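You operate a simulated robot arm through the tools that you are given. There is no shell and no other tool. Be economical: measure what you need, move in short steps, check, and stop when the job is done.

The job below is to be done with a simulated two-armed robot. You get a single attempt, and the scene is never put back.

TASK
Put the batch card on the top shelf of the right steel shelving. Put one of the white blocks from the second shelf from the bottom of the drying rack on the top shelf of the drying rack. Put one of the white rollers from the double sink drainer on top of the blue rolled belt on the third shelf from the bottom of the drying rack. Pick up the standing job card with one hand, pass it to the other hand and put it on the top of the tools table. Put the blue brush from the clear pot on the deck of the front loader. Fetch the small square cake from the top of the tools table and set it on the right half of the middle shelf of the left steel shelving. Put the six-cake box from the shelf under the parts table on the upper shelf of the left steel shelving. Put one of the small round cakes from the top of the steel cart on the shelf under the parts table. Open the drawer of the long table, take the small white block from the top of the long steel table and leave it in the inside of the drawer of the long table, then shut the drawer. Do these in any order. Set down upright: batch card, white roller, standing job card.
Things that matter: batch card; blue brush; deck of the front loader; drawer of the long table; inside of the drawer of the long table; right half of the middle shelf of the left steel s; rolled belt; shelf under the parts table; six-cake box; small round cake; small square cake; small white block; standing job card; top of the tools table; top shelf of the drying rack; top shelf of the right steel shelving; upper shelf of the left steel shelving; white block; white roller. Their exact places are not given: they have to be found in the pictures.

Only the result counts: the job must be done as asked and must still hold three seconds after the hand-in. Knocking over, shifting, dropping, spilling or breaking anything else fails it.

THE ROBOT
Two 7-joint arms with two-finger parallel grippers on one trunk, on a base that drives. Base frame: it is fixed to the floor where the robot stands at the start and does not move with it; the origin is under the middle of the robot, x ahead of it, y to its left, z up; the surface under the hand at the start is at about z = 800. Units: mm, degrees, N and s.
The left shoulder is at the start at [56, 101, 1034], the right one opposite. With the tool pointing down near the work surface each hand reaches from about 260 to 540 mm from the robot's upright axis, wherever it stands, measured 20 degrees to its own side. Places, roughly: batch card [500, 0, 750]; blue brush (3x2x15 cm) [900, -1600, 900]; deck of the front loader [2500, -4800, 700]; drawer of the long table [7300, -5100, 700]; inside of the drawer of the long table [7300, -5100, 700]; right half of the middle shelf of the left steel s [-1400, 2000, 1000]; rolled belt [4750, 4000, 1000]; shelf under the parts table [600, 1800, 500]; six-cake box (26x17x10 cm) [700, 2200, 500]; small round cake (5x5x3 cm) [1700, 3300, 900]; small square cake (5x5x3 cm) [500, 600, 800]; small white block [7500, -6000, 750]; standing job card [750, -1500, 750]; top of the tools table [700, 200, 800]; top shelf of the drying rack [4700, 4000, 1400]; top shelf of the right steel shelving [-1400, 2900, 1700]; upper shelf of the left steel shelving [-1400, 1700, 1400]; white block (7x5x4 cm) [4800, 3900, 700]; white roller (6x6x8 cm) [3400, 4100, 900]. Payload 2.4 kg a hand.
The tool frame of a hand sits at the grasp point between the pads (the TCP): z along the fingers, y along the line on which they close. The tips reach 24 mm beyond it. The gripper opens to 68 mm. The fingers are 17 mm wide and 10 mm thick; the gripper's body (40 by 70 mm) begins 41 mm behind the TCP.
Orientation is that of the tool frame in the base frame, as [roll, pitch, yaw] about the fixed x, y, z axes, in that order (R = Rz(yaw) Ry(pitch) Rx(roll)). With the fingers straight down and closing along the base's y, the tool's x points along the base's -x, its y along +y and its z along -z.

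THE INTERFACE
- The arms move only by the tool drive_tool. It takes "left_deltas", "right_deltas" or both (then of equal length, played together; a hand with none holds still); each is one flat list of numbers, 7 for each row, row after row: the shift along the tool's x, y, z in mm, then the turn, a rotation vector about the tool's x, y, z in degrees, then the finger opening in mm, from 0 to 68. In form: [x, y, z, rx, ry, rz, jaw, x, y, z, rx, ry, rz, jaw, ...]. A call has 1 to 20 rows; each row shifts and turns the commanded pose from where the row before left it, along the tool's axes as they then stand. Each row takes 0.2 s and may step no farther than 50 mm and 8.6 degrees from the row before; otherwise, or with a gripper value out of range, the whole call is refused. A pose out of reach is approached as far as the arm can. The call stops where the force on the tool passes 40 N (or 10 N more than at its start, if that is more) or the arm is blocked; 0.2 s more then pass. Each finger travels about 72 mm/s and halts on what it meets, pressing with about 42 N; the grip force reading is that of the motor and also rises with nothing between the fingers. The clock runs only during rows and for 0.2 s after the last one: add rows that do not move to give the fingers time. It gives the time, the measured TCP pose, the force on the tool (base axes), the opening and the grip force at its end, in the units of the frame above (readings bear some noise), with the torque about the TCP (base axes, N m) and any sound that the robot's microphone picked up.
- Cameras (640 x 400 px; columns grow to the right, rows downward): "scene" is now at [146.3, 18.4, 1200.9]; the picture's right is [0.21, -0.98, 0.00], its down [-0.50, -0.11, -0.86] and it looks along [0.84, 0.18, -0.52] (base axes); focal length 214 px, centre (320, 200). "left" rides on the left gripper at [84, -11, -75] in its tool frame; the picture's right is [0.13, 0.99, 0.00], its down [-0.60, 0.08, -0.79] and it looks along [-0.79, 0.10, 0.61] (tool axes); focal length 251 px, centre (320, 200). "right" rides on the right gripper at [84, 11, -75] in its tool frame; the picture's right is [-0.13, 0.99, 0.00], its down [-0.60, -0.08, -0.79] and it looks along [-0.79, -0.10, 0.61] (tool axes); focal length 251 px, centre (320, 200).
- grab_frame(camera): a new picture of that camera. It takes no simulated time.
- lift_body(by): slides the trunk up (or, below 0, down) by that many mm; the arms and the scene camera ride with it, the base frame stays. It gives what a move gives, with no picture.
- steer(legs): drives the robot by 1 to 6 legs, each [ahead, left, turn to the left] in mm, mm and degrees, along the robot's own axes; the way and the turn of a leg run together, so that a leg with both is an arc; at most 1500 mm and 180 degrees a leg. The arms and the cameras ride along, it lands a little off, and it stops where it bumps. It gives what a move gives.
- head_to(pan, tilt): turns the head with the scene camera to pan (to the left, within 86 degrees either way) and tilt (down, from -29 to 69), counted from straight ahead of the robot. It gives what a move gives.
- probe_pixels(camera, pixels): for up to 12 pixels [column, row] of the newest picture of that camera ("zoom" is the newest enlarged one), the place [x, y, z] in the base frame of the surface seen there, good to about 2 mm. It takes no simulated time.
- zoom(camera, box): a new picture of the part [left, top, right, bottom] of that camera's present view, enlarged. It takes no simulated time.
- sign_off(): hands the job in; it is judged then, once.

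Keep the steps short. Do not move on a guess: measure, check each grasp and each placing, and mend mistakes. In all there are 357 turns and 290 pictures (those below and enlarged ones count). Leave the grippers open and the arms clear of the work at the hand-in unless told otherwise, and finish with a single line.

The tools are called after "Request:" as name(argument=value, ...) on one line, values as JSON. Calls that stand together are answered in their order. drive_tool: Moves the arms, as the interface text tells. Its arguments: {"type":"object","properties":{"left_deltas":{"type":"array"},"right_deltas":{"type":"array"}},"required":[]} The other tools are called the same way: lift_body (by) slides the trunk up or down; steer (legs) drives the base; head_to (pan, tilt) turns the head that bears the scene camera; grab_frame (camera) takes a picture; probe_pixels (camera, pixels) gives the place of the surface under pixels of a picture; zoom (camera, box) takes an enlarged picture of a part of a camera's view; sign_off () hands the job in.

At the start:

```text
t: 0.0
left_ee_pos: [339.5, 303.4, 1063.4]
left_orientation: [-179.9, 0.0, -180.0]
left_contact_force: [-0.2, -0.5, -0.2]
left_moment: [-0.01, -0.01, 0.01]
left_width: 68.0
left_grip_force: 0.0
right_ee_pos: [348.8, 4.4, 1098.4]
right_orientation: [180.0, 0.0, 179.9]
right_contact_force: [0.4, 1.1, 0.7]
right_moment: [0.01, 0.04, -0.02]
right_width: 68.0
right_grip_force: 0.0
trunk travel left (down, up): [-250.0, 600.0]
robot x, y, heading: [-3.3, -0.8, 0.0]
head pan, tilt: [11.9, 31.1]
```

scene: 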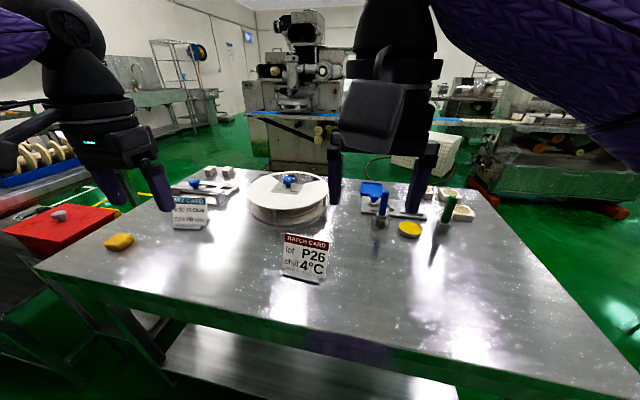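
right: 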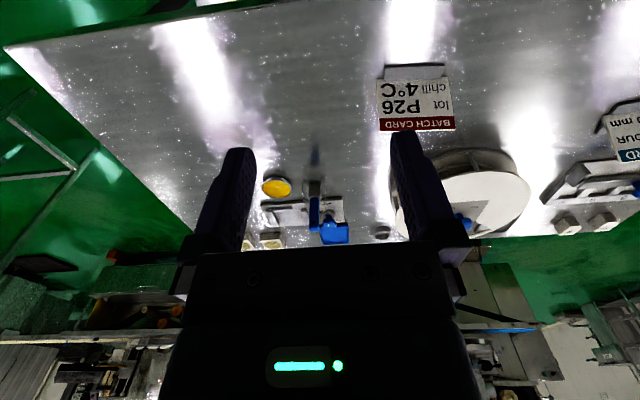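
left: 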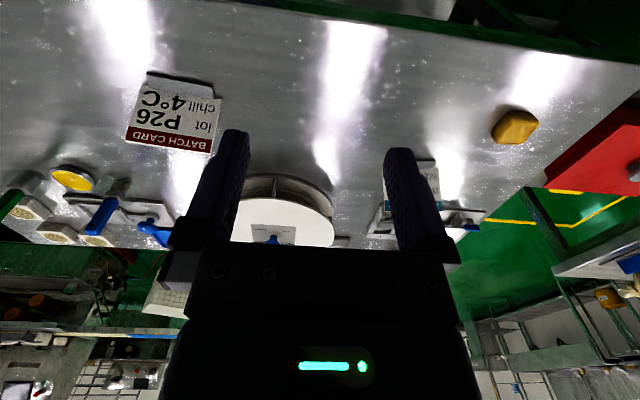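

I see the batch card at (305,258) and a yellow square cake at (118,242). I'll measure them and the table.

Request:
probe_pixels(camera="scene", pixels=[[305, 240], [305, 258], [285, 270], [325, 276], [290, 235], [328, 241], [118, 238], [118, 246], [106, 240], [132, 240], [300, 330], [190, 215]])

Request:
zoom(camera="scene", box=[80, 160, 360, 335])

```text
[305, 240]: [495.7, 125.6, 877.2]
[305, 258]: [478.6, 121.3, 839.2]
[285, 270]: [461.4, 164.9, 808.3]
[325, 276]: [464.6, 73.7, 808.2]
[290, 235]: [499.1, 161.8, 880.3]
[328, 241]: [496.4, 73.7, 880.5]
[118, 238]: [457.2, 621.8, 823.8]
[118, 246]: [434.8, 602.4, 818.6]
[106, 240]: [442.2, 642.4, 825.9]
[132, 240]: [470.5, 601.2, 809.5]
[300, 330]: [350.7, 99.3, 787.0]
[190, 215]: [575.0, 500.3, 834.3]
```

```text
2.29 times, centred on (220, 248) of scene
```

zoom: 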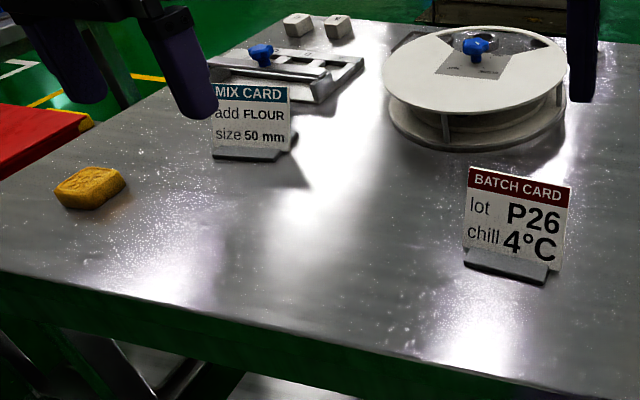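

The batch card leans back about 27° at x 462–498, y 74–165, and the cake is at about (452, 617). I need to know the surroundings before driving, so I'll look left and right.

Request:
head_to(pan=75, tilt=30)

Request:
grab_frame(camera="scene")

Request:
head_to(pan=-70, tilt=25)

Request:
grab_frame(camera="scene")

```text
t: 1.3
left_ee_pos: [339.2, 304.5, 1063.7]
left_orientation: [-180.0, 0.0, 180.0]
left_contact_force: [0.0, -0.2, -0.2]
left_moment: [-0.01, -0.01, 0.03]
left_width: 67.9
left_grip_force: 0.1
right_ee_pos: [349.1, 5.0, 1097.9]
right_orientation: [-179.9, 0.0, -179.9]
right_contact_force: [0.1, 0.8, 0.2]
right_moment: [-0.01, -0.01, 0.0]
right_width: 67.8
right_grip_force: 0.1
trunk travel left (down, up): [-250.0, 600.0]
robot x, y, heading: [-1.4, -0.0, 0.1]
head pan, tilt: [75.0, 30.0]
```

```text
285 pictures are left
```

scene: 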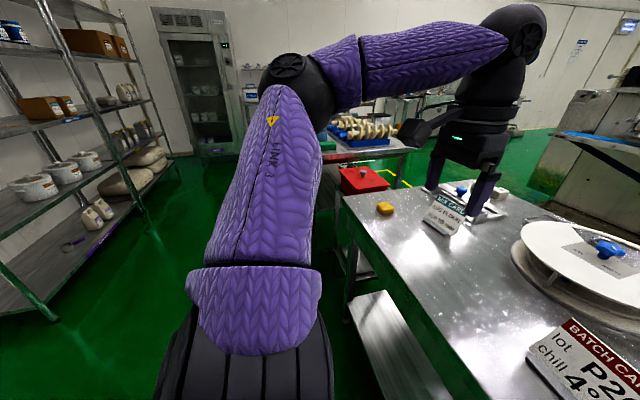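

```text
t: 3.6
left_ee_pos: [337.8, 303.9, 1063.6]
left_orientation: [-179.9, 0.0, 180.0]
left_contact_force: [0.5, 0.2, -0.5]
left_moment: [0.0, -0.04, -0.02]
left_width: 68.1
left_grip_force: 0.1
right_ee_pos: [350.2, 5.1, 1097.8]
right_orientation: [-180.0, 0.0, -179.9]
right_contact_force: [-0.4, -0.3, 0.0]
right_moment: [-0.01, 0.01, 0.02]
right_width: 68.1
right_grip_force: 0.0
trunk travel left (down, up): [-250.0, 600.0]
robot x, y, heading: [1.0, 0.0, 0.1]
head pan, tilt: [-70.0, 25.0]
```

```text
284 pictures are left
```

scene: 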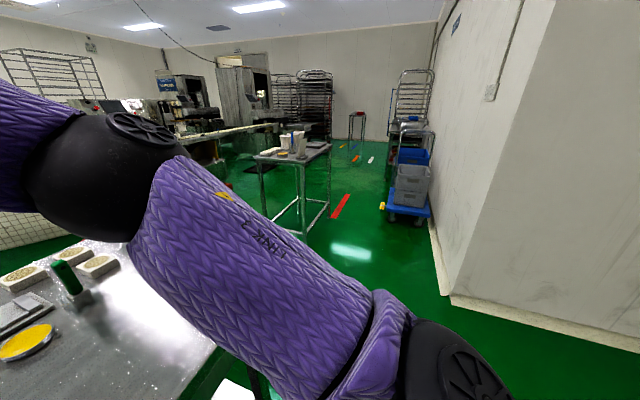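

The floor beside the robot is clear. I'll slide left 270 mm so the card is in front of the right hand. After that I'll turn the right hand 90° about its tool z, so it closes along x, and point the head at the card.

Request:
steer(legs=[[0, 270, 0]])

Request:
drive_tool(right_deltas=[0, 0, 0, 0, 0, 8.2, 68, 0, 0, 0, 0, 0, 8.2, 68, 0, 0, 0, 0, 0, 8.2, 68, 0, 0, 0, 0, 0, 8.2, 68, 0, 0, 0, 0, 0, 8.2, 68, 0, 0, 0, 0, 0, 8.2, 68, 0, 0, 0, 0, 0, 8.2, 68, 0, 0, 0, 0, 0, 8.2, 68, 0, 0, 0, 0, 0, 8.2, 68, 0, 0, 0, 0, 0, 8.1, 68, 0, 0, 0, 0, 0, 8.1, 68])

Request:
head_to(pan=0, tilt=40)

Request:
grab_frame(camera="scene")

```text
t: 5.5
left_ee_pos: [337.9, 567.9, 1063.9]
left_orientation: [-180.0, 0.1, -179.9]
left_contact_force: [0.0, -0.7, 0.2]
left_moment: [0.01, 0.02, 0.0]
left_width: 67.7
left_grip_force: 0.1
right_ee_pos: [349.1, 270.1, 1097.8]
right_orientation: [-179.9, 0.0, -180.0]
right_contact_force: [-0.3, 0.4, 0.3]
right_moment: [0.02, -0.01, -0.01]
right_width: 68.0
right_grip_force: 0.0
trunk travel left (down, up): [-250.0, 600.0]
robot x, y, heading: [-0.8, 261.6, -0.3]
head pan, tilt: [-70.0, 25.0]
```

```text
t: 7.9
left_ee_pos: [337.9, 567.4, 1063.1]
left_orientation: [180.0, 0.0, -179.9]
left_contact_force: [-0.3, 0.2, 0.3]
left_moment: [-0.01, -0.02, 0.01]
left_width: 68.0
left_grip_force: 0.0
right_ee_pos: [349.9, 269.8, 1097.3]
right_orientation: [180.0, 0.0, 89.9]
right_contact_force: [-0.8, 0.3, -0.5]
right_moment: [-0.01, 0.0, -0.01]
right_width: 67.8
right_grip_force: 0.1
trunk travel left (down, up): [-250.0, 600.0]
robot x, y, heading: [-1.3, 263.4, 0.3]
head pan, tilt: [-70.0, 25.0]
```

```text
t: 9.3
left_ee_pos: [338.3, 567.9, 1063.4]
left_orientation: [-179.9, 0.1, -179.9]
left_contact_force: [0.1, 0.5, 0.0]
left_moment: [0.0, 0.02, 0.01]
left_width: 67.9
left_grip_force: 0.0
right_ee_pos: [348.8, 267.8, 1096.8]
right_orientation: [180.0, 0.1, 90.1]
right_contact_force: [-0.3, -0.4, 0.2]
right_moment: [0.01, 0.01, -0.03]
right_width: 67.9
right_grip_force: 0.2
trunk travel left (down, up): [-250.0, 600.0]
robot x, y, heading: [0.7, 264.5, 0.0]
head pan, tilt: [0.0, 40.0]
```

```text
283 pictures are left
```

scene: 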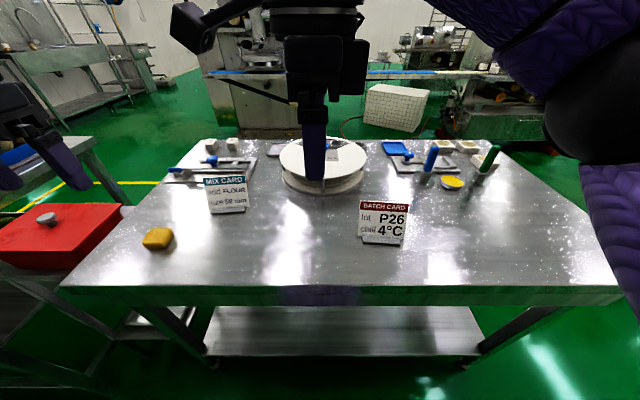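

The card is at (384,222). I'll measure its profile in an enlarged view.

Request:
zoom(camera="scene", box=[340, 185, 430, 255])

Request:
probe_pixels(camera="zoom", pixels=[[300, 110], [300, 130], [300, 200], [300, 270], [300, 320], [300, 335], [300, 350], [300, 365], [300, 380], [160, 200], [450, 200], [300, 100]])

```text
5.71 times, centred on (385, 220) of scene
```

zoom: 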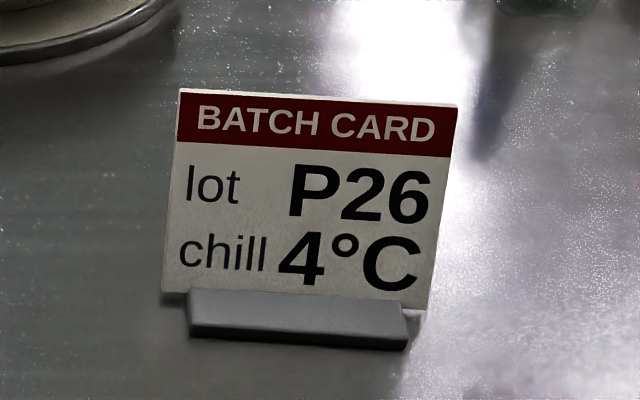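

```text
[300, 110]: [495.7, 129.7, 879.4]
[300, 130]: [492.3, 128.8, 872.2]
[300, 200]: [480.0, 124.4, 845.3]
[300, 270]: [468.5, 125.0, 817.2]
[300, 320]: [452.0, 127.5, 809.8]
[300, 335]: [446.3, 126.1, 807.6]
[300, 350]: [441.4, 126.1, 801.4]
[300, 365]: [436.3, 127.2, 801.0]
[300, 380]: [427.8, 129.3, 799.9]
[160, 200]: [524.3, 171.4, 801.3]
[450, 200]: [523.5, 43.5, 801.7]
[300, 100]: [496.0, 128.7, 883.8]
```

The table top is at z≈800. The card leans 23.6° and its centre is near y 120. I'll tilt the right hand to match and go to a point 100 mm above the grasp.

Request:
drive_tool(right_deltas=[0, 0, 0, 7.87, 0, 0, 68, 0, 0, 0, 7.87, 0, 0, 68, 0, 0, 0, 7.87, 0, 0, 68, -24.6, 37.3, 10.9, 0, 0, 0, 68, -24.6, 37.3, 10.9, 0, 0, 0, 68, -24.6, 37.3, 10.9, 0, 0, 0, 68, -24.6, 37.3, 10.9, 0, 0, 0, 68, -24.6, 37.3, 10.9, 0, 0, 0, 68, -24.6, 37.3, 10.9, 0, 0, 0, 68, 0, 0, 0, 0, 0, 0, 68])

Request:
grab_frame(camera="right")

Request:
grab_frame(camera="scene")

```text
t: 11.5
left_ee_pos: [339.4, 568.5, 1063.8]
left_orientation: [-180.0, 0.0, -180.0]
left_contact_force: [-0.5, 0.0, -0.2]
left_moment: [-0.04, 0.0, 0.03]
left_width: 68.0
left_grip_force: 0.0
right_ee_pos: [449.0, 120.1, 924.4]
right_orientation: [-156.4, 0.0, 90.1]
right_contact_force: [-0.5, -0.9, -0.9]
right_moment: [-0.01, 0.0, -0.01]
right_width: 68.2
right_grip_force: 0.0
right hand out of reach, approached as far as the arm can: row 3, 5, 6, 7, 8, 9
trunk travel left (down, up): [-250.0, 600.0]
robot x, y, heading: [-0.6, 264.8, -0.1]
head pan, tilt: [0.0, 40.0]
```

```text
281 pictures are left
```

right: 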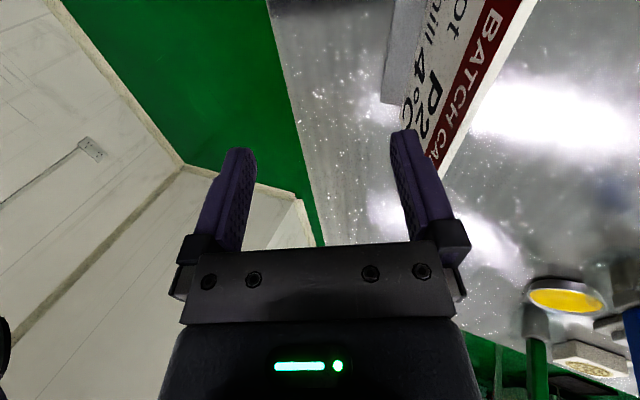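

```text
280 pictures are left
```

scene: 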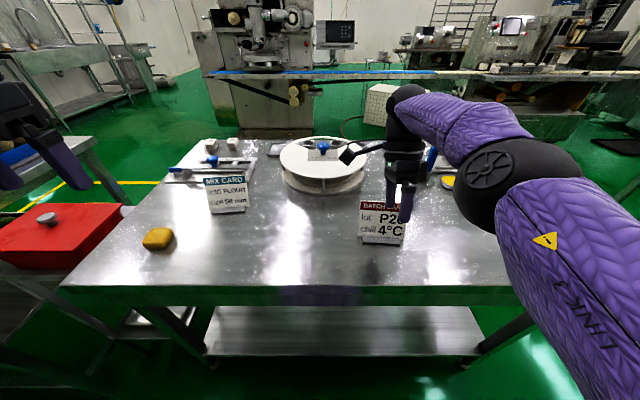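

The hand stopped short at (449, 120, 924). I'll measure the table's front edge to see how far forward the robot may drive.

Request:
probe_pixels(camera="scene", pixels=[[330, 284], [330, 300], [330, 315], [330, 352], [200, 350], [480, 350], [60, 290]])

Request:
head_to(pan=0, tilt=69)

Request:
grab_frame(camera="scene")

```text
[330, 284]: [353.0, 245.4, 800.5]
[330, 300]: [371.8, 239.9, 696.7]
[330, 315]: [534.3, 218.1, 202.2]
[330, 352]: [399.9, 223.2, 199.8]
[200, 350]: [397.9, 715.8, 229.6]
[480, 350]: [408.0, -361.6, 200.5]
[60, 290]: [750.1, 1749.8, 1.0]
```

```text
t: 12.4
left_ee_pos: [338.0, 567.4, 1064.2]
left_orientation: [-180.0, 0.1, -179.9]
left_contact_force: [-0.6, -0.5, -0.3]
left_moment: [0.01, -0.01, -0.02]
left_width: 67.9
left_grip_force: 0.0
right_ee_pos: [448.8, 120.5, 926.8]
right_orientation: [-156.3, -0.1, 90.0]
right_contact_force: [0.0, -0.4, 0.4]
right_moment: [-0.02, -0.02, 0.01]
right_width: 67.8
right_grip_force: 0.1
trunk travel left (down, up): [-250.0, 600.0]
robot x, y, heading: [0.9, 265.0, 0.2]
head pan, tilt: [0.0, 68.8]
```

```text
279 pictures are left
```

scene: 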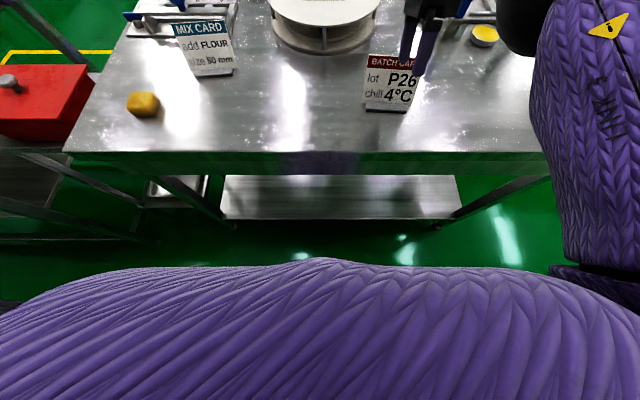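

I'll measure where the robot's own front is.

Request:
probe_pixels(camera="scene", pixels=[[320, 262], [320, 300], [150, 270], [320, 350], [320, 250], [550, 290]])

```text
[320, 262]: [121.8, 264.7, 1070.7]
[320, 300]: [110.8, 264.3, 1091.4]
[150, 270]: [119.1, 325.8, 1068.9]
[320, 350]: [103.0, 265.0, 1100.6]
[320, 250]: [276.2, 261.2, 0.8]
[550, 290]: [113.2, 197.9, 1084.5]
```

The base front is within x<245 and the table shelf and legs start at 400, so 110 mm forward is safe.

Request:
steer(legs=[[110, 0, 0]])

Request:
drive_tool(right_deltas=[0, 0, 0, 0, 0, 0, 68])

```text
t: 13.6
left_ee_pos: [448.5, 568.0, 1064.3]
left_orientation: [-180.0, 0.0, -179.9]
left_contact_force: [0.3, 0.5, 0.0]
left_moment: [0.02, 0.02, 0.01]
left_width: 68.0
left_grip_force: 0.1
right_ee_pos: [559.4, 120.4, 925.1]
right_orientation: [-156.3, 0.0, 90.0]
right_contact_force: [-0.2, -0.9, 0.1]
right_moment: [-0.01, -0.02, -0.02]
right_width: 68.0
right_grip_force: 0.1
trunk travel left (down, up): [-250.0, 600.0]
robot x, y, heading: [109.4, 264.1, -0.2]
head pan, tilt: [0.0, 68.8]
```

```text
t: 14.0
left_ee_pos: [449.2, 568.5, 1064.2]
left_orientation: [179.9, 0.0, 180.0]
left_contact_force: [0.6, 0.7, -1.0]
left_moment: [0.01, -0.01, -0.04]
left_width: 68.0
left_grip_force: 0.1
right_ee_pos: [559.4, 120.9, 926.4]
right_orientation: [-156.3, 0.1, 90.0]
right_contact_force: [0.5, -0.3, -0.1]
right_moment: [-0.01, -0.01, -0.02]
right_width: 68.0
right_grip_force: 0.1
trunk travel left (down, up): [-250.0, 600.0]
robot x, y, heading: [112.6, 261.5, 0.1]
head pan, tilt: [0.0, 68.8]
```

The hand is now at (559, 121, 926). I'll move it to the pre-grasp line and check.

Request:
drive_tool(right_deltas=[-0.5, -37.4, -4.8, 0, 0, 0, 68, 0, 0, 0, 0, 0, 0, 68])

Request:
grab_frame(camera="right")

```text
t: 14.6
left_ee_pos: [449.9, 568.2, 1065.5]
left_orientation: [180.0, 0.0, 180.0]
left_contact_force: [-0.4, -0.7, 0.3]
left_moment: [-0.01, -0.02, 0.0]
left_width: 68.0
left_grip_force: 0.0
right_ee_pos: [525.3, 120.0, 945.5]
right_orientation: [-156.6, 0.0, 90.0]
right_contact_force: [0.1, -0.1, 0.2]
right_moment: [-0.01, 0.0, 0.04]
right_width: 68.3
right_grip_force: 0.1
trunk travel left (down, up): [-250.0, 600.0]
robot x, y, heading: [108.7, 263.6, -0.1]
head pan, tilt: [0.0, 68.8]
```

```text
278 pictures are left
```

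right: 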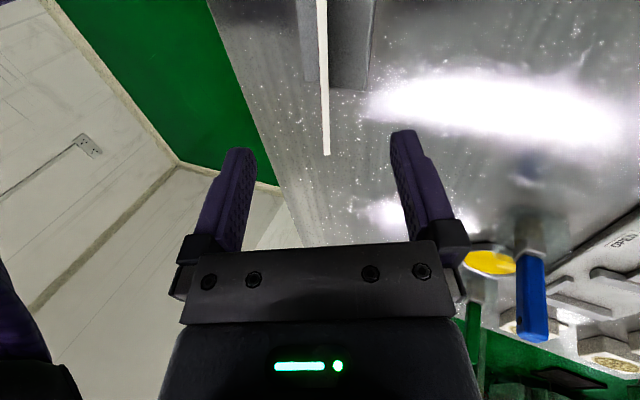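

The card is edge-on between the fingers at column ≈325. I'll advance 96 mm and close.

Request:
drive_tool(right_deltas=[0, 0, 32, 0, 0, 0, 68, 0, 0, 32, 0, 0, 0, 68, 0, 0, 32, 0, 0, 0, 68, 0, 0, 0, 0, 0, 0, 68, 0, 0, 0, 0, 0, 0, 30, 0, 0, 0, 0, 0, 0, 10, 0, 0, 0, 0, 0, 0, 0, 0, 0, 0, 0, 0, 0, 0])

Request:
grab_frame(camera="right")

```text
t: 16.4
left_ee_pos: [448.4, 567.6, 1064.5]
left_orientation: [-180.0, 0.0, -180.0]
left_contact_force: [0.1, -0.6, 0.3]
left_moment: [-0.02, -0.03, 0.0]
left_width: 68.2
left_grip_force: 0.0
right_ee_pos: [487.2, 120.6, 857.1]
right_orientation: [-156.4, -0.1, 90.1]
right_contact_force: [-1.9, 1.1, 7.0]
right_moment: [-0.31, 0.43, -0.1]
right_width: 4.9
right_grip_force: 27.9
trunk travel left (down, up): [-250.0, 600.0]
robot x, y, heading: [112.7, 263.2, -0.1]
head pan, tilt: [0.0, 68.8]
```

```text
277 pictures are left
```

right: 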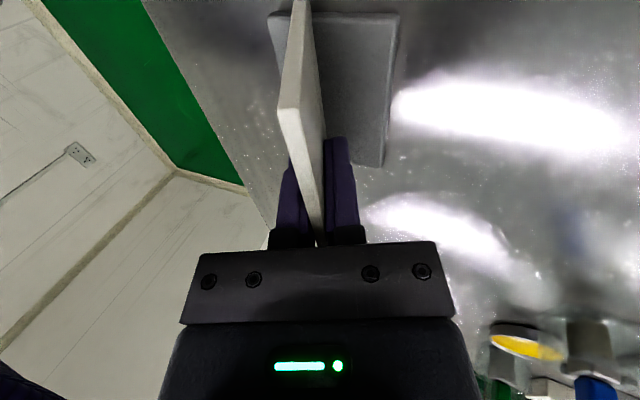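

The card is gripped at width 4.9 with the TCP 57 mm above the table. I'll lift it straight up 160 mm and look at the cake with the left camera.

Request:
drive_tool(right_deltas=[0, -16, -36.6, 0, 0, 0, 0, 0, -16, -36.6, 0, 0, 0, 0, 0, -16, -36.6, 0, 0, 0, 0, 0, -16, -36.6, 0, 0, 0, 0])

Request:
zoom(camera="scene", box=[100, 70, 200, 132])

Request:
grab_frame(camera="left")

Request:
grab_frame(camera="scene")

```text
t: 17.4
left_ee_pos: [447.5, 567.7, 1064.8]
left_orientation: [180.0, 0.1, 179.9]
left_contact_force: [-0.6, 0.6, 0.0]
left_moment: [-0.01, 0.01, -0.01]
left_width: 68.0
left_grip_force: 0.1
right_ee_pos: [487.0, 118.2, 1017.5]
right_orientation: [-156.5, 0.0, 89.9]
right_contact_force: [0.7, 0.1, -1.4]
right_moment: [-0.03, 0.04, 0.01]
right_width: 4.7
right_grip_force: 28.4
trunk travel left (down, up): [-250.0, 600.0]
robot x, y, heading: [111.8, 264.7, -0.1]
head pan, tilt: [0.0, 68.8]
```

```text
6.40 times, centred on (150, 101) of scene
```

zoom: 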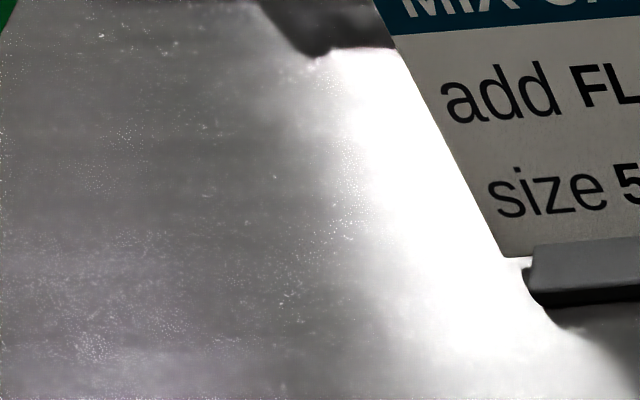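

```text
275 pictures are left
```

left: 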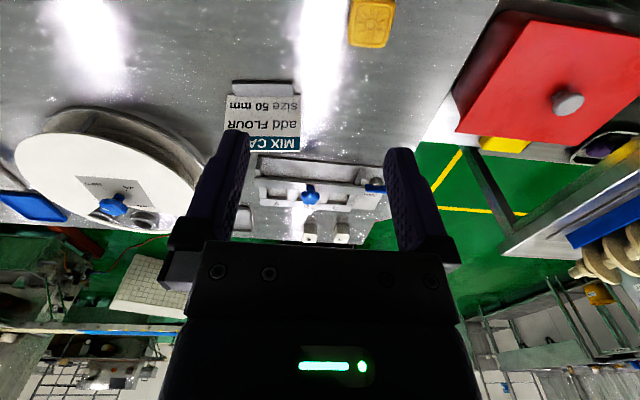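

```text
274 pictures are left
```

scene: 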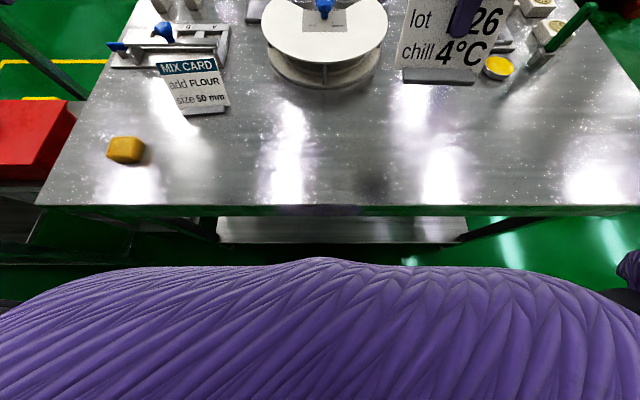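

Request:
zoom(camera="scene", box=[94, 130, 158, 170])

Request:
probe_pixels(camera="zoom", pixels=[[150, 90], [140, 200], [360, 200], [380, 100], [500, 120], [250, 150], [200, 80], [240, 270], [420, 270], [480, 230], [160, 250], [320, 80]])

```text
10.00 times, centred on (126, 150) of scene
```

zoom: 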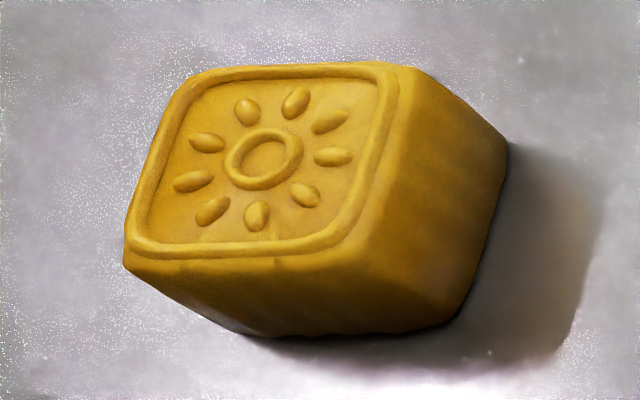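

```text
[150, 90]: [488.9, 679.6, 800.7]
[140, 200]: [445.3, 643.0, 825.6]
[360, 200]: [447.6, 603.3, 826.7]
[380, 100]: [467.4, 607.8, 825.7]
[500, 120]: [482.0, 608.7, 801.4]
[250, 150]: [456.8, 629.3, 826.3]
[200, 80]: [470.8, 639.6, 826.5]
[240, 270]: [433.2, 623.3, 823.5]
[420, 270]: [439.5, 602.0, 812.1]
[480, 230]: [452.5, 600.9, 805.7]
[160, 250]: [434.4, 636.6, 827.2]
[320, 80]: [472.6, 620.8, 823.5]
```

The cake's top is at z 827, centre about (455, 622), with its sides nearly aligned to the base axes. I'll bring the left hand down with the TCP at z≈828 (tips at 804) and close.

Request:
drive_tool(left_deltas=[-3.5, 27, 38, 0, 0, 0, 68, -3.5, 27, 38, 0, 0, 0, 68, 0, 0, 40, 0, 0, 0, 68, 0, 0, 40, 0, 0, 0, 68, 0, 0, 40, 0, 0, 0, 68, 0, 0, 0, 0, 0, 0, 68])

Request:
grab_frame(camera="left")

```text
t: 18.8
left_ee_pos: [455.2, 623.8, 868.3]
left_orientation: [180.0, -0.1, 180.0]
left_contact_force: [0.3, -0.3, -0.9]
left_moment: [-0.06, 0.01, 0.04]
left_width: 68.0
left_grip_force: 0.0
right_ee_pos: [486.7, 119.7, 1017.4]
right_orientation: [-156.3, 0.1, 90.1]
right_contact_force: [-0.3, -0.1, -1.4]
right_moment: [-0.02, -0.04, 0.01]
right_width: 4.8
right_grip_force: 27.7
trunk travel left (down, up): [-250.0, 600.0]
robot x, y, heading: [109.7, 263.1, 0.1]
head pan, tilt: [0.0, 68.8]
```

```text
272 pictures are left
```

left: 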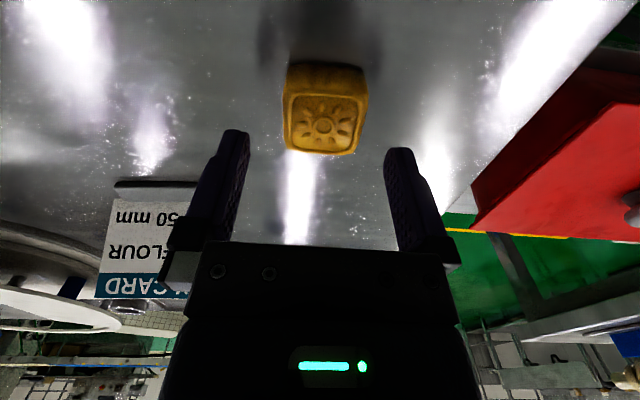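

The cake is centred between the fingers. I'll go down 40 mm, close and lift.

Request:
drive_tool(left_deltas=[0, 0, 20, 0, 0, 0, 68, 0, 0, 20, 0, 0, 0, 68, 0, 0, 0, 0, 0, 0, 55, 0, 0, 0, 0, 0, 0, 40, 0, 0, 0, 0, 0, 0, 20, 0, 0, 0, 0, 0, 0, 0, 0, 0, 0, 0, 0, 0, 0])

Request:
drive_tool(left_deltas=[0, 0, -40, 0, 0, 0, 0, 0, 0, -40, 0, 0, 0, 0, 0, 0, -40, 0, 0, 0, 0, 0, 0, -40, 0, 0, 0, 0, 0, 0, 0, 0, 0, 0, 0])

Request:
grab_frame(camera="left")

```text
t: 20.4
left_ee_pos: [456.0, 621.8, 828.8]
left_orientation: [180.0, -0.1, -180.0]
left_contact_force: [0.0, -0.6, -0.3]
left_moment: [0.02, -0.04, 0.01]
left_width: 46.3
left_grip_force: 42.0
right_ee_pos: [487.8, 119.3, 1017.2]
right_orientation: [-156.3, -0.1, 90.0]
right_contact_force: [-0.9, -0.2, -1.1]
right_moment: [-0.01, 0.0, -0.02]
right_width: 4.9
right_grip_force: 27.8
trunk travel left (down, up): [-250.0, 600.0]
robot x, y, heading: [108.0, 268.0, -0.2]
head pan, tilt: [0.0, 68.8]
```

```text
t: 21.6
left_ee_pos: [456.1, 621.6, 988.5]
left_orientation: [179.9, 0.0, -180.0]
left_contact_force: [0.0, 0.1, -0.3]
left_moment: [0.01, -0.01, -0.03]
left_width: 46.2
left_grip_force: 42.3
right_ee_pos: [487.2, 119.0, 1017.2]
right_orientation: [-156.2, 0.0, 90.1]
right_contact_force: [0.1, -0.4, -1.2]
right_moment: [-0.04, 0.0, -0.03]
right_width: 4.7
right_grip_force: 27.9
trunk travel left (down, up): [-250.0, 600.0]
robot x, y, heading: [109.4, 264.4, -0.3]
head pan, tilt: [0.0, 68.8]
```

```text
271 pictures are left
```

left: 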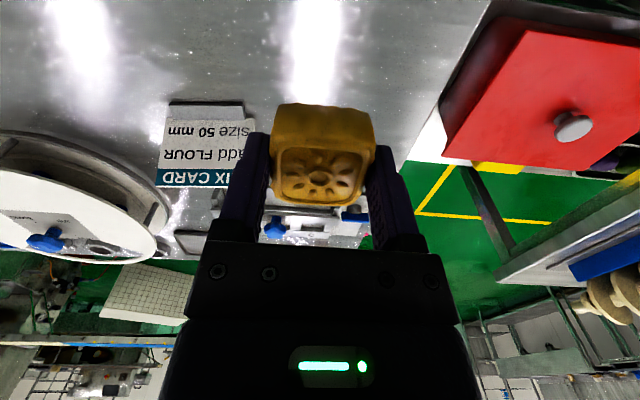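

The cake is held. I'll back away from the table, turn left to face the shelving, and look.

Request:
steer(legs=[[-350, 0, 0], [0, 0, 120]])

Request:
head_to(pan=0, tilt=15)

Request:
grab_frame(camera="scene")

```text
t: 28.9
left_ee_pos: [-725.8, 382.2, 988.0]
left_orientation: [179.9, 0.0, -59.6]
left_contact_force: [0.5, -0.8, -0.5]
left_moment: [0.0, 0.01, -0.04]
left_width: 46.3
left_grip_force: 42.2
right_ee_pos: [-307.3, 663.7, 1017.3]
right_orientation: [-156.4, 0.0, -149.6]
right_contact_force: [-0.1, -0.6, -1.7]
right_moment: [0.01, 0.0, 0.01]
right_width: 4.8
right_grip_force: 27.9
trunk travel left (down, up): [-250.0, 600.0]
robot x, y, heading: [-239.5, 263.7, 120.1]
head pan, tilt: [0.0, 68.8]
```

```text
t: 30.2
left_ee_pos: [-724.0, 383.6, 987.6]
left_orientation: [180.0, 0.0, -59.5]
left_contact_force: [-0.1, 0.0, 0.0]
left_moment: [0.02, 0.01, 0.02]
left_width: 46.0
left_grip_force: 42.0
right_ee_pos: [-307.0, 663.1, 1017.9]
right_orientation: [-156.2, 0.1, -149.6]
right_contact_force: [0.7, -1.2, -1.5]
right_moment: [-0.01, 0.01, 0.0]
right_width: 4.9
right_grip_force: 28.6
trunk travel left (down, up): [-250.0, 600.0]
robot x, y, heading: [-238.8, 264.1, 120.4]
head pan, tilt: [0.0, 15.0]
```

```text
270 pictures are left
```

scene: 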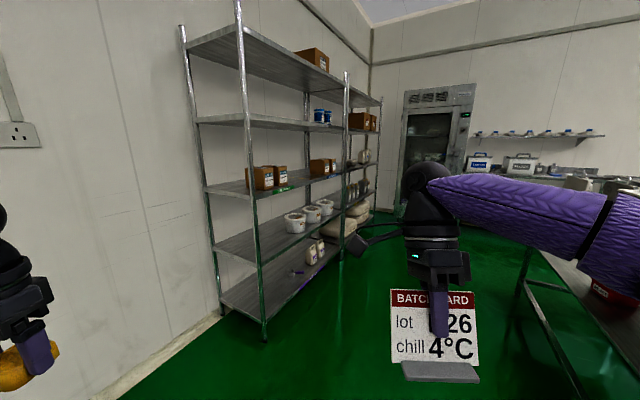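

I can see the left shelving (5 shelves) with the right one behind it. I'll measure posts and shelves.

Request:
probe_pixels(camera="scene", pixels=[[262, 250], [246, 60], [342, 200], [345, 100], [295, 192], [300, 225], [330, 182], [290, 68], [365, 98], [300, 130], [270, 125], [220, 188]])

Request:
zoom(camera="scene", box=[180, 30, 400, 280])

```text
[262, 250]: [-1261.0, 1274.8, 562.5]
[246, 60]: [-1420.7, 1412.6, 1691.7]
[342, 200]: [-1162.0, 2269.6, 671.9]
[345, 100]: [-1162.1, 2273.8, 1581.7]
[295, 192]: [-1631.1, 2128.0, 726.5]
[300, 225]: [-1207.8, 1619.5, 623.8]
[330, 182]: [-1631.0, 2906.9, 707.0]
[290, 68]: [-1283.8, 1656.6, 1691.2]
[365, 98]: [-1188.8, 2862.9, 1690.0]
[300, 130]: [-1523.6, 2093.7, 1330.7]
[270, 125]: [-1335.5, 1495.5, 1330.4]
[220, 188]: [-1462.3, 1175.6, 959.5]
```

```text
1.60 times, centred on (290, 155) of scene
```

zoom: 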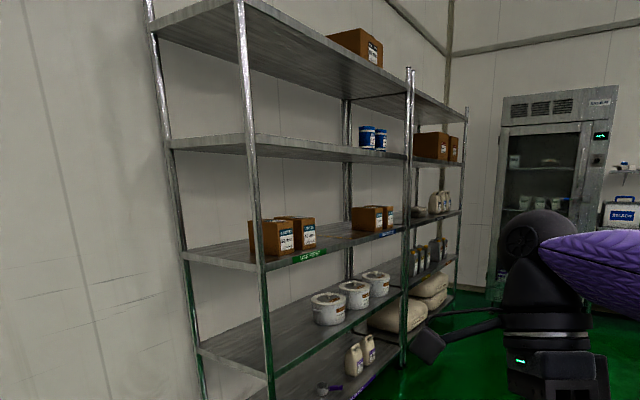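

Left shelving: front x≈-1160, y 1275–2260, middle shelf z 959, upper 1330, top about 1691. I'll drive to x≈-450, y≈2100 and face it. First I'll raise and pull in the right hand with the card so it can't touch the post.

Request:
drive_tool(right_deltas=[0, -40, 0, 0, 0, 0, 0, 0, -40, 0, 0, 0, 0, 0, 0, -20, -20, 0, 0, 0, 0, 0, 0, -30, 0, 0, 0, 0, 0, 0, 0, 0, 0, 0, 0])

Request:
steer(legs=[[0, 0, -30], [0, 210, 0], [1500, 0, 0], [336, 0, 0], [0, 0, 90]])

Request:
grab_frame(camera="scene")

```text
t: 31.4
left_ee_pos: [-725.6, 383.2, 987.2]
left_orientation: [179.9, 0.1, -59.6]
left_contact_force: [0.4, 0.2, -0.3]
left_moment: [0.02, 0.04, 0.02]
left_width: 46.0
left_grip_force: 42.5
right_ee_pos: [-270.8, 599.9, 1103.6]
right_orientation: [-156.4, 0.0, -149.7]
right_contact_force: [0.4, 1.2, -1.1]
right_moment: [0.01, 0.0, -0.01]
right_width: 4.9
right_grip_force: 27.2
trunk travel left (down, up): [-250.0, 600.0]
robot x, y, heading: [-242.5, 266.1, 120.3]
head pan, tilt: [0.0, 15.0]
```

```text
t: 47.1
left_ee_pos: [-816.1, 1722.5, 987.8]
left_orientation: [-179.9, 0.0, 0.9]
left_contact_force: [-0.2, -0.3, -0.4]
left_moment: [-0.02, -0.04, 0.0]
left_width: 46.1
left_grip_force: 41.7
right_ee_pos: [-782.7, 2224.9, 1102.6]
right_orientation: [-156.3, 0.0, -89.0]
right_contact_force: [-0.2, 0.0, -1.4]
right_moment: [-0.01, 0.0, -0.03]
right_width: 4.7
right_grip_force: 27.9
trunk travel left (down, up): [-250.0, 600.0]
robot x, y, heading: [-479.6, 2084.4, -179.1]
head pan, tilt: [0.0, 15.0]
```

```text
268 pictures are left
```

scene: 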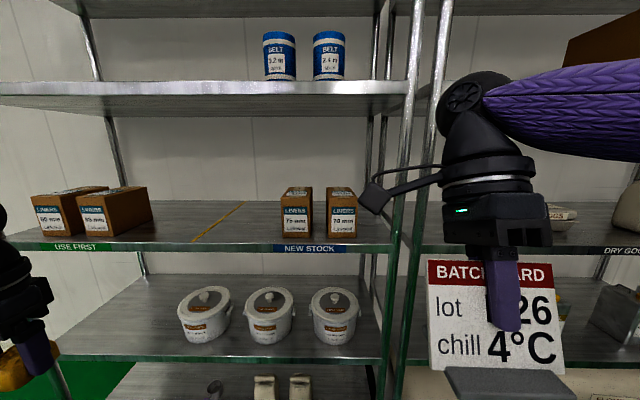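

The yellow line at column 220 divides the middle shelf, and the right half is free around (250,225). I'll measure this region.

Request:
probe_pixels(camera="scene", pixels=[[195, 240], [240, 207], [255, 235], [262, 220], [284, 232], [284, 190], [260, 247], [386, 240], [330, 235], [255, 100], [210, 110], [260, 252]])

```text
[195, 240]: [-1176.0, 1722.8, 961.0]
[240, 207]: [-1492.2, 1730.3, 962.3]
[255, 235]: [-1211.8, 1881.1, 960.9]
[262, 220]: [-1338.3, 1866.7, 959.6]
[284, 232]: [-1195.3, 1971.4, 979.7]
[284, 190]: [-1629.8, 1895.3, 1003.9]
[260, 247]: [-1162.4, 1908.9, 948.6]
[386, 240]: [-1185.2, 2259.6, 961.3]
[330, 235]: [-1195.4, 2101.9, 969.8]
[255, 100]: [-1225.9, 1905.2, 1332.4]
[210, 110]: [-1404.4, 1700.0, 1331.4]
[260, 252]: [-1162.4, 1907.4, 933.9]
```

I'll place the cake at about (-1230, 1850). I'll shift the left hand inwards and up 25 mm, then drive 270 ahead and 85 left.

Request:
drive_tool(left_deltas=[0, -42.6, -5, 0, 0, 0, 0, 0, -42.6, -5, 0, 0, 0, 0, 0, -42.6, -5, 0, 0, 0, 0, 0, -42.6, -5, 0, 0, 0, 0, 0, -42.6, -5, 0, 0, 0, 0])

Request:
steer(legs=[[0, 85, -0.9], [270, 0, 0]])

Request:
head_to(pan=10, tilt=35)

Request:
grab_frame(camera="scene")

```text
t: 48.3
left_ee_pos: [-819.1, 1934.0, 1012.7]
left_orientation: [179.9, -0.1, 1.0]
left_contact_force: [0.4, 0.7, -0.6]
left_moment: [0.01, 0.03, 0.01]
left_width: 46.2
left_grip_force: 42.0
right_ee_pos: [-782.9, 2224.6, 1103.0]
right_orientation: [-156.3, 0.1, -89.0]
right_contact_force: [0.7, -0.7, -2.5]
right_moment: [0.02, 0.03, 0.01]
right_width: 5.1
right_grip_force: 28.6
trunk travel left (down, up): [-250.0, 600.0]
robot x, y, heading: [-474.1, 2082.5, -179.4]
head pan, tilt: [0.0, 15.0]
```

```text
t: 50.9
left_ee_pos: [-1090.4, 1853.1, 1012.2]
left_orientation: [179.9, 0.0, 0.1]
left_contact_force: [-0.6, -0.5, -1.5]
left_moment: [-0.02, 0.02, -0.04]
left_width: 46.4
left_grip_force: 42.3
right_ee_pos: [-1049.7, 2143.9, 1102.5]
right_orientation: [-156.3, 0.0, -89.9]
right_contact_force: [-0.3, 0.0, -1.2]
right_moment: [0.0, -0.01, 0.03]
right_width: 4.8
right_grip_force: 27.9
trunk travel left (down, up): [-250.0, 600.0]
robot x, y, heading: [-745.1, 1999.0, -179.8]
head pan, tilt: [0.0, 15.0]
```

```text
t: 51.7
left_ee_pos: [-1091.4, 1853.4, 1010.9]
left_orientation: [-180.0, 0.0, 0.1]
left_contact_force: [0.8, -0.2, 0.5]
left_moment: [0.01, 0.02, -0.01]
left_width: 45.9
left_grip_force: 42.0
right_ee_pos: [-1049.0, 2142.9, 1101.6]
right_orientation: [-156.3, 0.0, -90.0]
right_contact_force: [0.1, 0.0, -1.3]
right_moment: [0.0, -0.01, 0.0]
right_width: 4.6
right_grip_force: 28.2
trunk travel left (down, up): [-250.0, 600.0]
robot x, y, heading: [-742.3, 1996.7, -179.6]
head pan, tilt: [10.0, 35.0]
```

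```text
267 pictures are left
```

scene: 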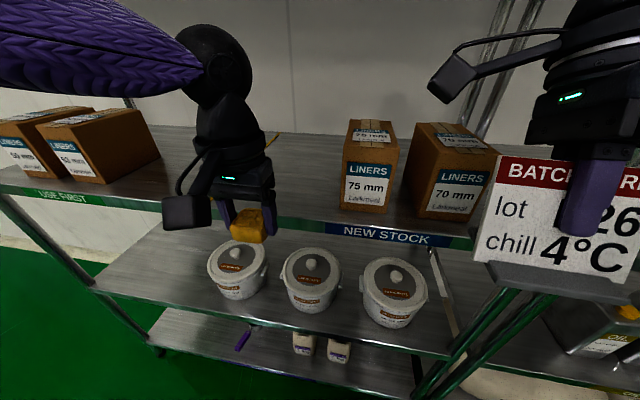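

I'll check the height of the left wrist's top against the upper shelf (underside about 1300).

Request:
probe_pixels(camera="scene", pixels=[[215, 30], [180, 35], [235, 60], [220, 140]])

```text
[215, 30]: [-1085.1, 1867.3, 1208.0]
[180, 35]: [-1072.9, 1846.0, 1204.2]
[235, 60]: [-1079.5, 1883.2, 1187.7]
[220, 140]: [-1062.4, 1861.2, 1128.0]
```

The wrist top is about 1230, below the shelf. I'll go in 140 mm and lower 20 mm.

Request:
drive_tool(left_deltas=[-35, 0, 0, 0, 0, 0, 0, -35, 0, 0, 0, 0, 0, 0, -35, 0, 0, 0, 0, 0, 0, -35, 0, 0, 0, 0, 0, 0, 0, 0, 10, 0, 0, 0, 0, 0, 0, 7, 0, 0, 0, 0, 0, 0, 0, 0, 0, 0, 0])

Request:
grab_frame(camera="scene")

Request:
grab_frame(camera="left")

```text
t: 53.3
left_ee_pos: [-1183.7, 1838.3, 988.8]
left_orientation: [180.0, 0.0, 0.1]
left_contact_force: [0.3, 0.4, 0.0]
left_moment: [0.01, -0.01, 0.01]
left_width: 46.1
left_grip_force: 42.1
left hand out of reach, approached as far as the arm can: row 3, 4
right_ee_pos: [-1047.7, 2143.3, 1103.0]
right_orientation: [-156.3, 0.0, -89.9]
right_contact_force: [-0.5, -0.5, -2.4]
right_moment: [0.03, 0.01, 0.01]
right_width: 4.7
right_grip_force: 27.3
trunk travel left (down, up): [-250.0, 600.0]
robot x, y, heading: [-747.0, 1998.3, -179.7]
head pan, tilt: [10.0, 35.0]
```

```text
266 pictures are left
```

scene: 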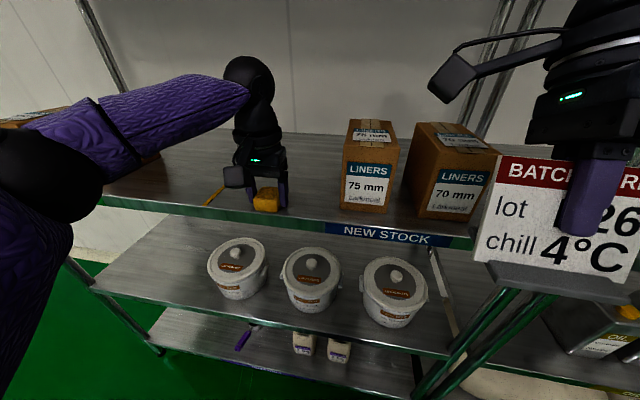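

```text
265 pictures are left
```

left: 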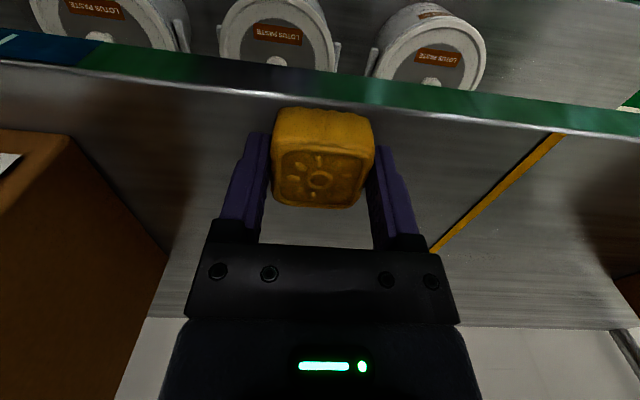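

The cake would sit right at the shelf edge (x -1184). I'll raise it 12 mm, drive 55 mm forward, and lower it again.

Request:
drive_tool(left_deltas=[0, 0, -14, 0, 0, 0, 0])

Request:
steer(legs=[[55, 0, 0]])

Request:
drive_tool(left_deltas=[0, 0, 7, 0, 0, 0, 0, 0, 0, 5, 0, 0, 0, 0, 0, 0, 0, 0, 0, 0, 0])

```text
t: 53.7
left_ee_pos: [-1183.0, 1838.1, 1003.9]
left_orientation: [-180.0, 0.0, 0.1]
left_contact_force: [-1.1, 0.4, 1.4]
left_moment: [0.0, -0.01, 0.03]
left_width: 46.3
left_grip_force: 42.1
right_ee_pos: [-1050.1, 2142.7, 1103.4]
right_orientation: [-156.3, 0.0, -89.9]
right_contact_force: [0.6, 0.0, -0.8]
right_moment: [-0.03, 0.0, 0.01]
right_width: 5.0
right_grip_force: 27.8
trunk travel left (down, up): [-250.0, 600.0]
robot x, y, heading: [-744.4, 1993.0, -180.1]
head pan, tilt: [10.0, 35.0]
```

```text
t: 54.6
left_ee_pos: [-1239.5, 1839.6, 1003.1]
left_orientation: [-180.0, -0.1, 0.1]
left_contact_force: [-0.6, 0.3, 0.3]
left_moment: [0.01, 0.01, 0.01]
left_width: 45.9
left_grip_force: 41.9
right_ee_pos: [-1106.0, 2144.2, 1102.1]
right_orientation: [-156.1, 0.0, -90.0]
right_contact_force: [-0.8, 0.1, -1.6]
right_moment: [0.01, -0.01, 0.01]
right_width: 4.7
right_grip_force: 28.1
trunk travel left (down, up): [-250.0, 600.0]
robot x, y, heading: [-798.7, 1998.6, -180.0]
head pan, tilt: [10.0, 35.0]
```

```text
t: 55.5
left_ee_pos: [-1238.3, 1839.0, 991.7]
left_orientation: [179.9, 0.0, 0.1]
left_contact_force: [0.4, -1.1, -1.1]
left_moment: [0.03, -0.01, -0.02]
left_width: 45.9
left_grip_force: 41.5
right_ee_pos: [-1104.3, 2144.4, 1102.7]
right_orientation: [-156.3, 0.0, -89.9]
right_contact_force: [-0.3, 0.4, -1.3]
right_moment: [0.01, 0.03, -0.01]
right_width: 4.8
right_grip_force: 27.5
trunk travel left (down, up): [-250.0, 600.0]
robot x, y, heading: [-801.6, 1995.5, -179.9]
head pan, tilt: [10.0, 35.0]
```

Now in small steps until contact (expected at about 990).

Request:
drive_tool(left_deltas=[0, 0, 2, 0, 0, 0, 0, 0, 0, 0, 0, 0, 0, 0, 0, 0, 0, 0, 0, 0, 0])

```text
t: 56.2
left_ee_pos: [-1238.8, 1840.2, 988.8]
left_orientation: [180.0, 0.0, 0.1]
left_contact_force: [0.8, 0.3, -0.9]
left_moment: [-0.02, 0.03, -0.01]
left_width: 45.9
left_grip_force: 42.4
right_ee_pos: [-1105.9, 2143.2, 1103.1]
right_orientation: [-156.3, 0.0, -89.8]
right_contact_force: [0.6, 0.7, -1.4]
right_moment: [-0.02, 0.03, 0.02]
right_width: 4.8
right_grip_force: 28.5
trunk travel left (down, up): [-250.0, 600.0]
robot x, y, heading: [-798.2, 2001.7, -180.1]
head pan, tilt: [10.0, 35.0]
```

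Request:
drive_tool(left_deltas=[0, 0, 2, 0, 0, 0, 0, 0, 0, 0, 0, 0, 0, 0])

Request:
drive_tool(left_deltas=[0, 0, 0, 0, 0, 0, 55, 0, 0, 0, 0, 0, 0, 64, 0, 0, 0, 0, 0, 0, 68, 0, 0, 0, 0, 0, 0, 68])

Request:
grab_frame(camera="left")

```text
t: 56.9
left_ee_pos: [-1238.2, 1838.1, 987.8]
left_orientation: [-179.9, 0.0, 0.1]
left_contact_force: [-2.4, -1.6, 6.5]
left_moment: [0.03, -0.09, -0.01]
left_width: 46.0
left_grip_force: 41.5
right_ee_pos: [-1105.1, 2143.7, 1102.1]
right_orientation: [-156.4, 0.0, -89.9]
right_contact_force: [-0.2, 0.3, -0.8]
right_moment: [0.01, 0.04, -0.02]
right_width: 4.6
right_grip_force: 27.7
trunk travel left (down, up): [-250.0, 600.0]
robot x, y, heading: [-804.2, 1999.1, -179.9]
head pan, tilt: [10.0, 35.0]
```

```text
t: 57.9
left_ee_pos: [-1238.4, 1839.8, 987.3]
left_orientation: [-180.0, 0.0, 0.1]
left_contact_force: [0.2, -0.4, 0.5]
left_moment: [0.01, -0.03, 0.01]
left_width: 67.9
left_grip_force: 0.1
right_ee_pos: [-1105.7, 2143.8, 1102.2]
right_orientation: [-156.3, -0.1, -89.8]
right_contact_force: [0.4, -0.1, -2.0]
right_moment: [0.01, 0.01, 0.03]
right_width: 4.7
right_grip_force: 27.8
trunk travel left (down, up): [-250.0, 600.0]
robot x, y, heading: [-803.2, 1995.0, -180.2]
head pan, tilt: [10.0, 35.0]
```

```text
264 pictures are left
```

left: 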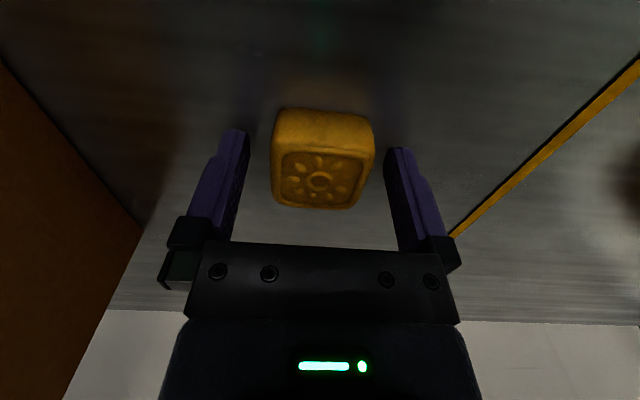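

The cake is placed. I'll raise the left hand, back off 400 mm, then raise the trunk fully and look at the top shelf.

Request:
drive_tool(left_deltas=[0, 0, -30, 0, 0, 0, 68, 0, 0, -25, 0, 0, 0, 68])

Request:
steer(legs=[[-400, 0, 0], [0, -850, 0]])

Request:
lift_body(by=600)

Request:
head_to(pan=0, tilt=20)

Request:
grab_frame(camera="scene")

```text
t: 58.5
left_ee_pos: [-1227.0, 1833.6, 1037.7]
left_orientation: [180.0, 0.1, 0.0]
left_contact_force: [0.4, -0.1, -0.3]
left_moment: [0.01, 0.03, -0.04]
left_width: 68.1
left_grip_force: 0.1
left hand out of reach, approached as far as the arm can: row 1, 2
right_ee_pos: [-1104.5, 2144.4, 1103.8]
right_orientation: [-156.3, -0.1, -89.9]
right_contact_force: [-0.4, 0.1, -1.3]
right_moment: [0.03, 0.03, -0.01]
right_width: 4.7
right_grip_force: 28.6
trunk travel left (down, up): [-250.0, 600.0]
robot x, y, heading: [-799.2, 1997.4, -180.1]
head pan, tilt: [10.0, 35.0]
```

```text
t: 65.1
left_ee_pos: [-823.5, 2680.5, 1037.7]
left_orientation: [180.0, 0.0, 0.1]
left_contact_force: [0.9, 0.3, 0.4]
left_moment: [0.02, 0.01, 0.01]
left_width: 68.0
left_grip_force: 0.1
right_ee_pos: [-701.2, 2991.4, 1102.7]
right_orientation: [-156.2, 0.0, -90.0]
right_contact_force: [1.1, -1.0, -1.2]
right_moment: [-0.01, 0.03, -0.01]
right_width: 4.8
right_grip_force: 28.0
trunk travel left (down, up): [-250.0, 600.0]
robot x, y, heading: [-395.2, 2848.1, -180.0]
head pan, tilt: [10.0, 35.0]
```

```text
refused: 600 is not a number from -400 to 400
```

```text
t: 65.8
left_ee_pos: [-822.9, 2681.9, 1038.3]
left_orientation: [180.0, 0.1, 0.0]
left_contact_force: [1.1, 0.9, 0.7]
left_moment: [-0.02, -0.01, -0.02]
left_width: 67.9
left_grip_force: 0.1
right_ee_pos: [-699.3, 2990.5, 1102.7]
right_orientation: [-156.3, 0.0, -90.0]
right_contact_force: [-0.2, -0.3, -1.8]
right_moment: [0.04, 0.03, -0.01]
right_width: 5.0
right_grip_force: 27.9
trunk travel left (down, up): [-250.0, 600.0]
robot x, y, heading: [-394.4, 2847.1, -179.9]
head pan, tilt: [0.0, 20.0]
```

```text
263 pictures are left
```

scene: 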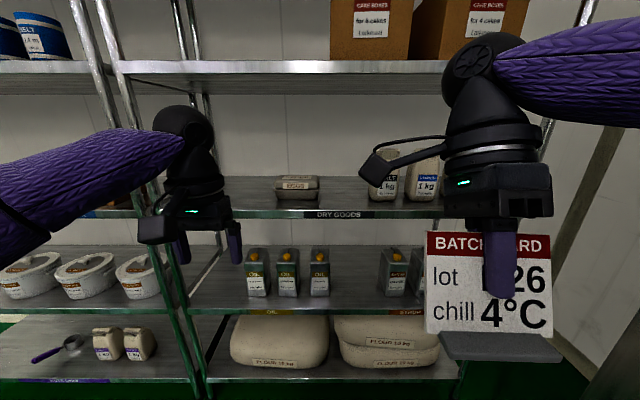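

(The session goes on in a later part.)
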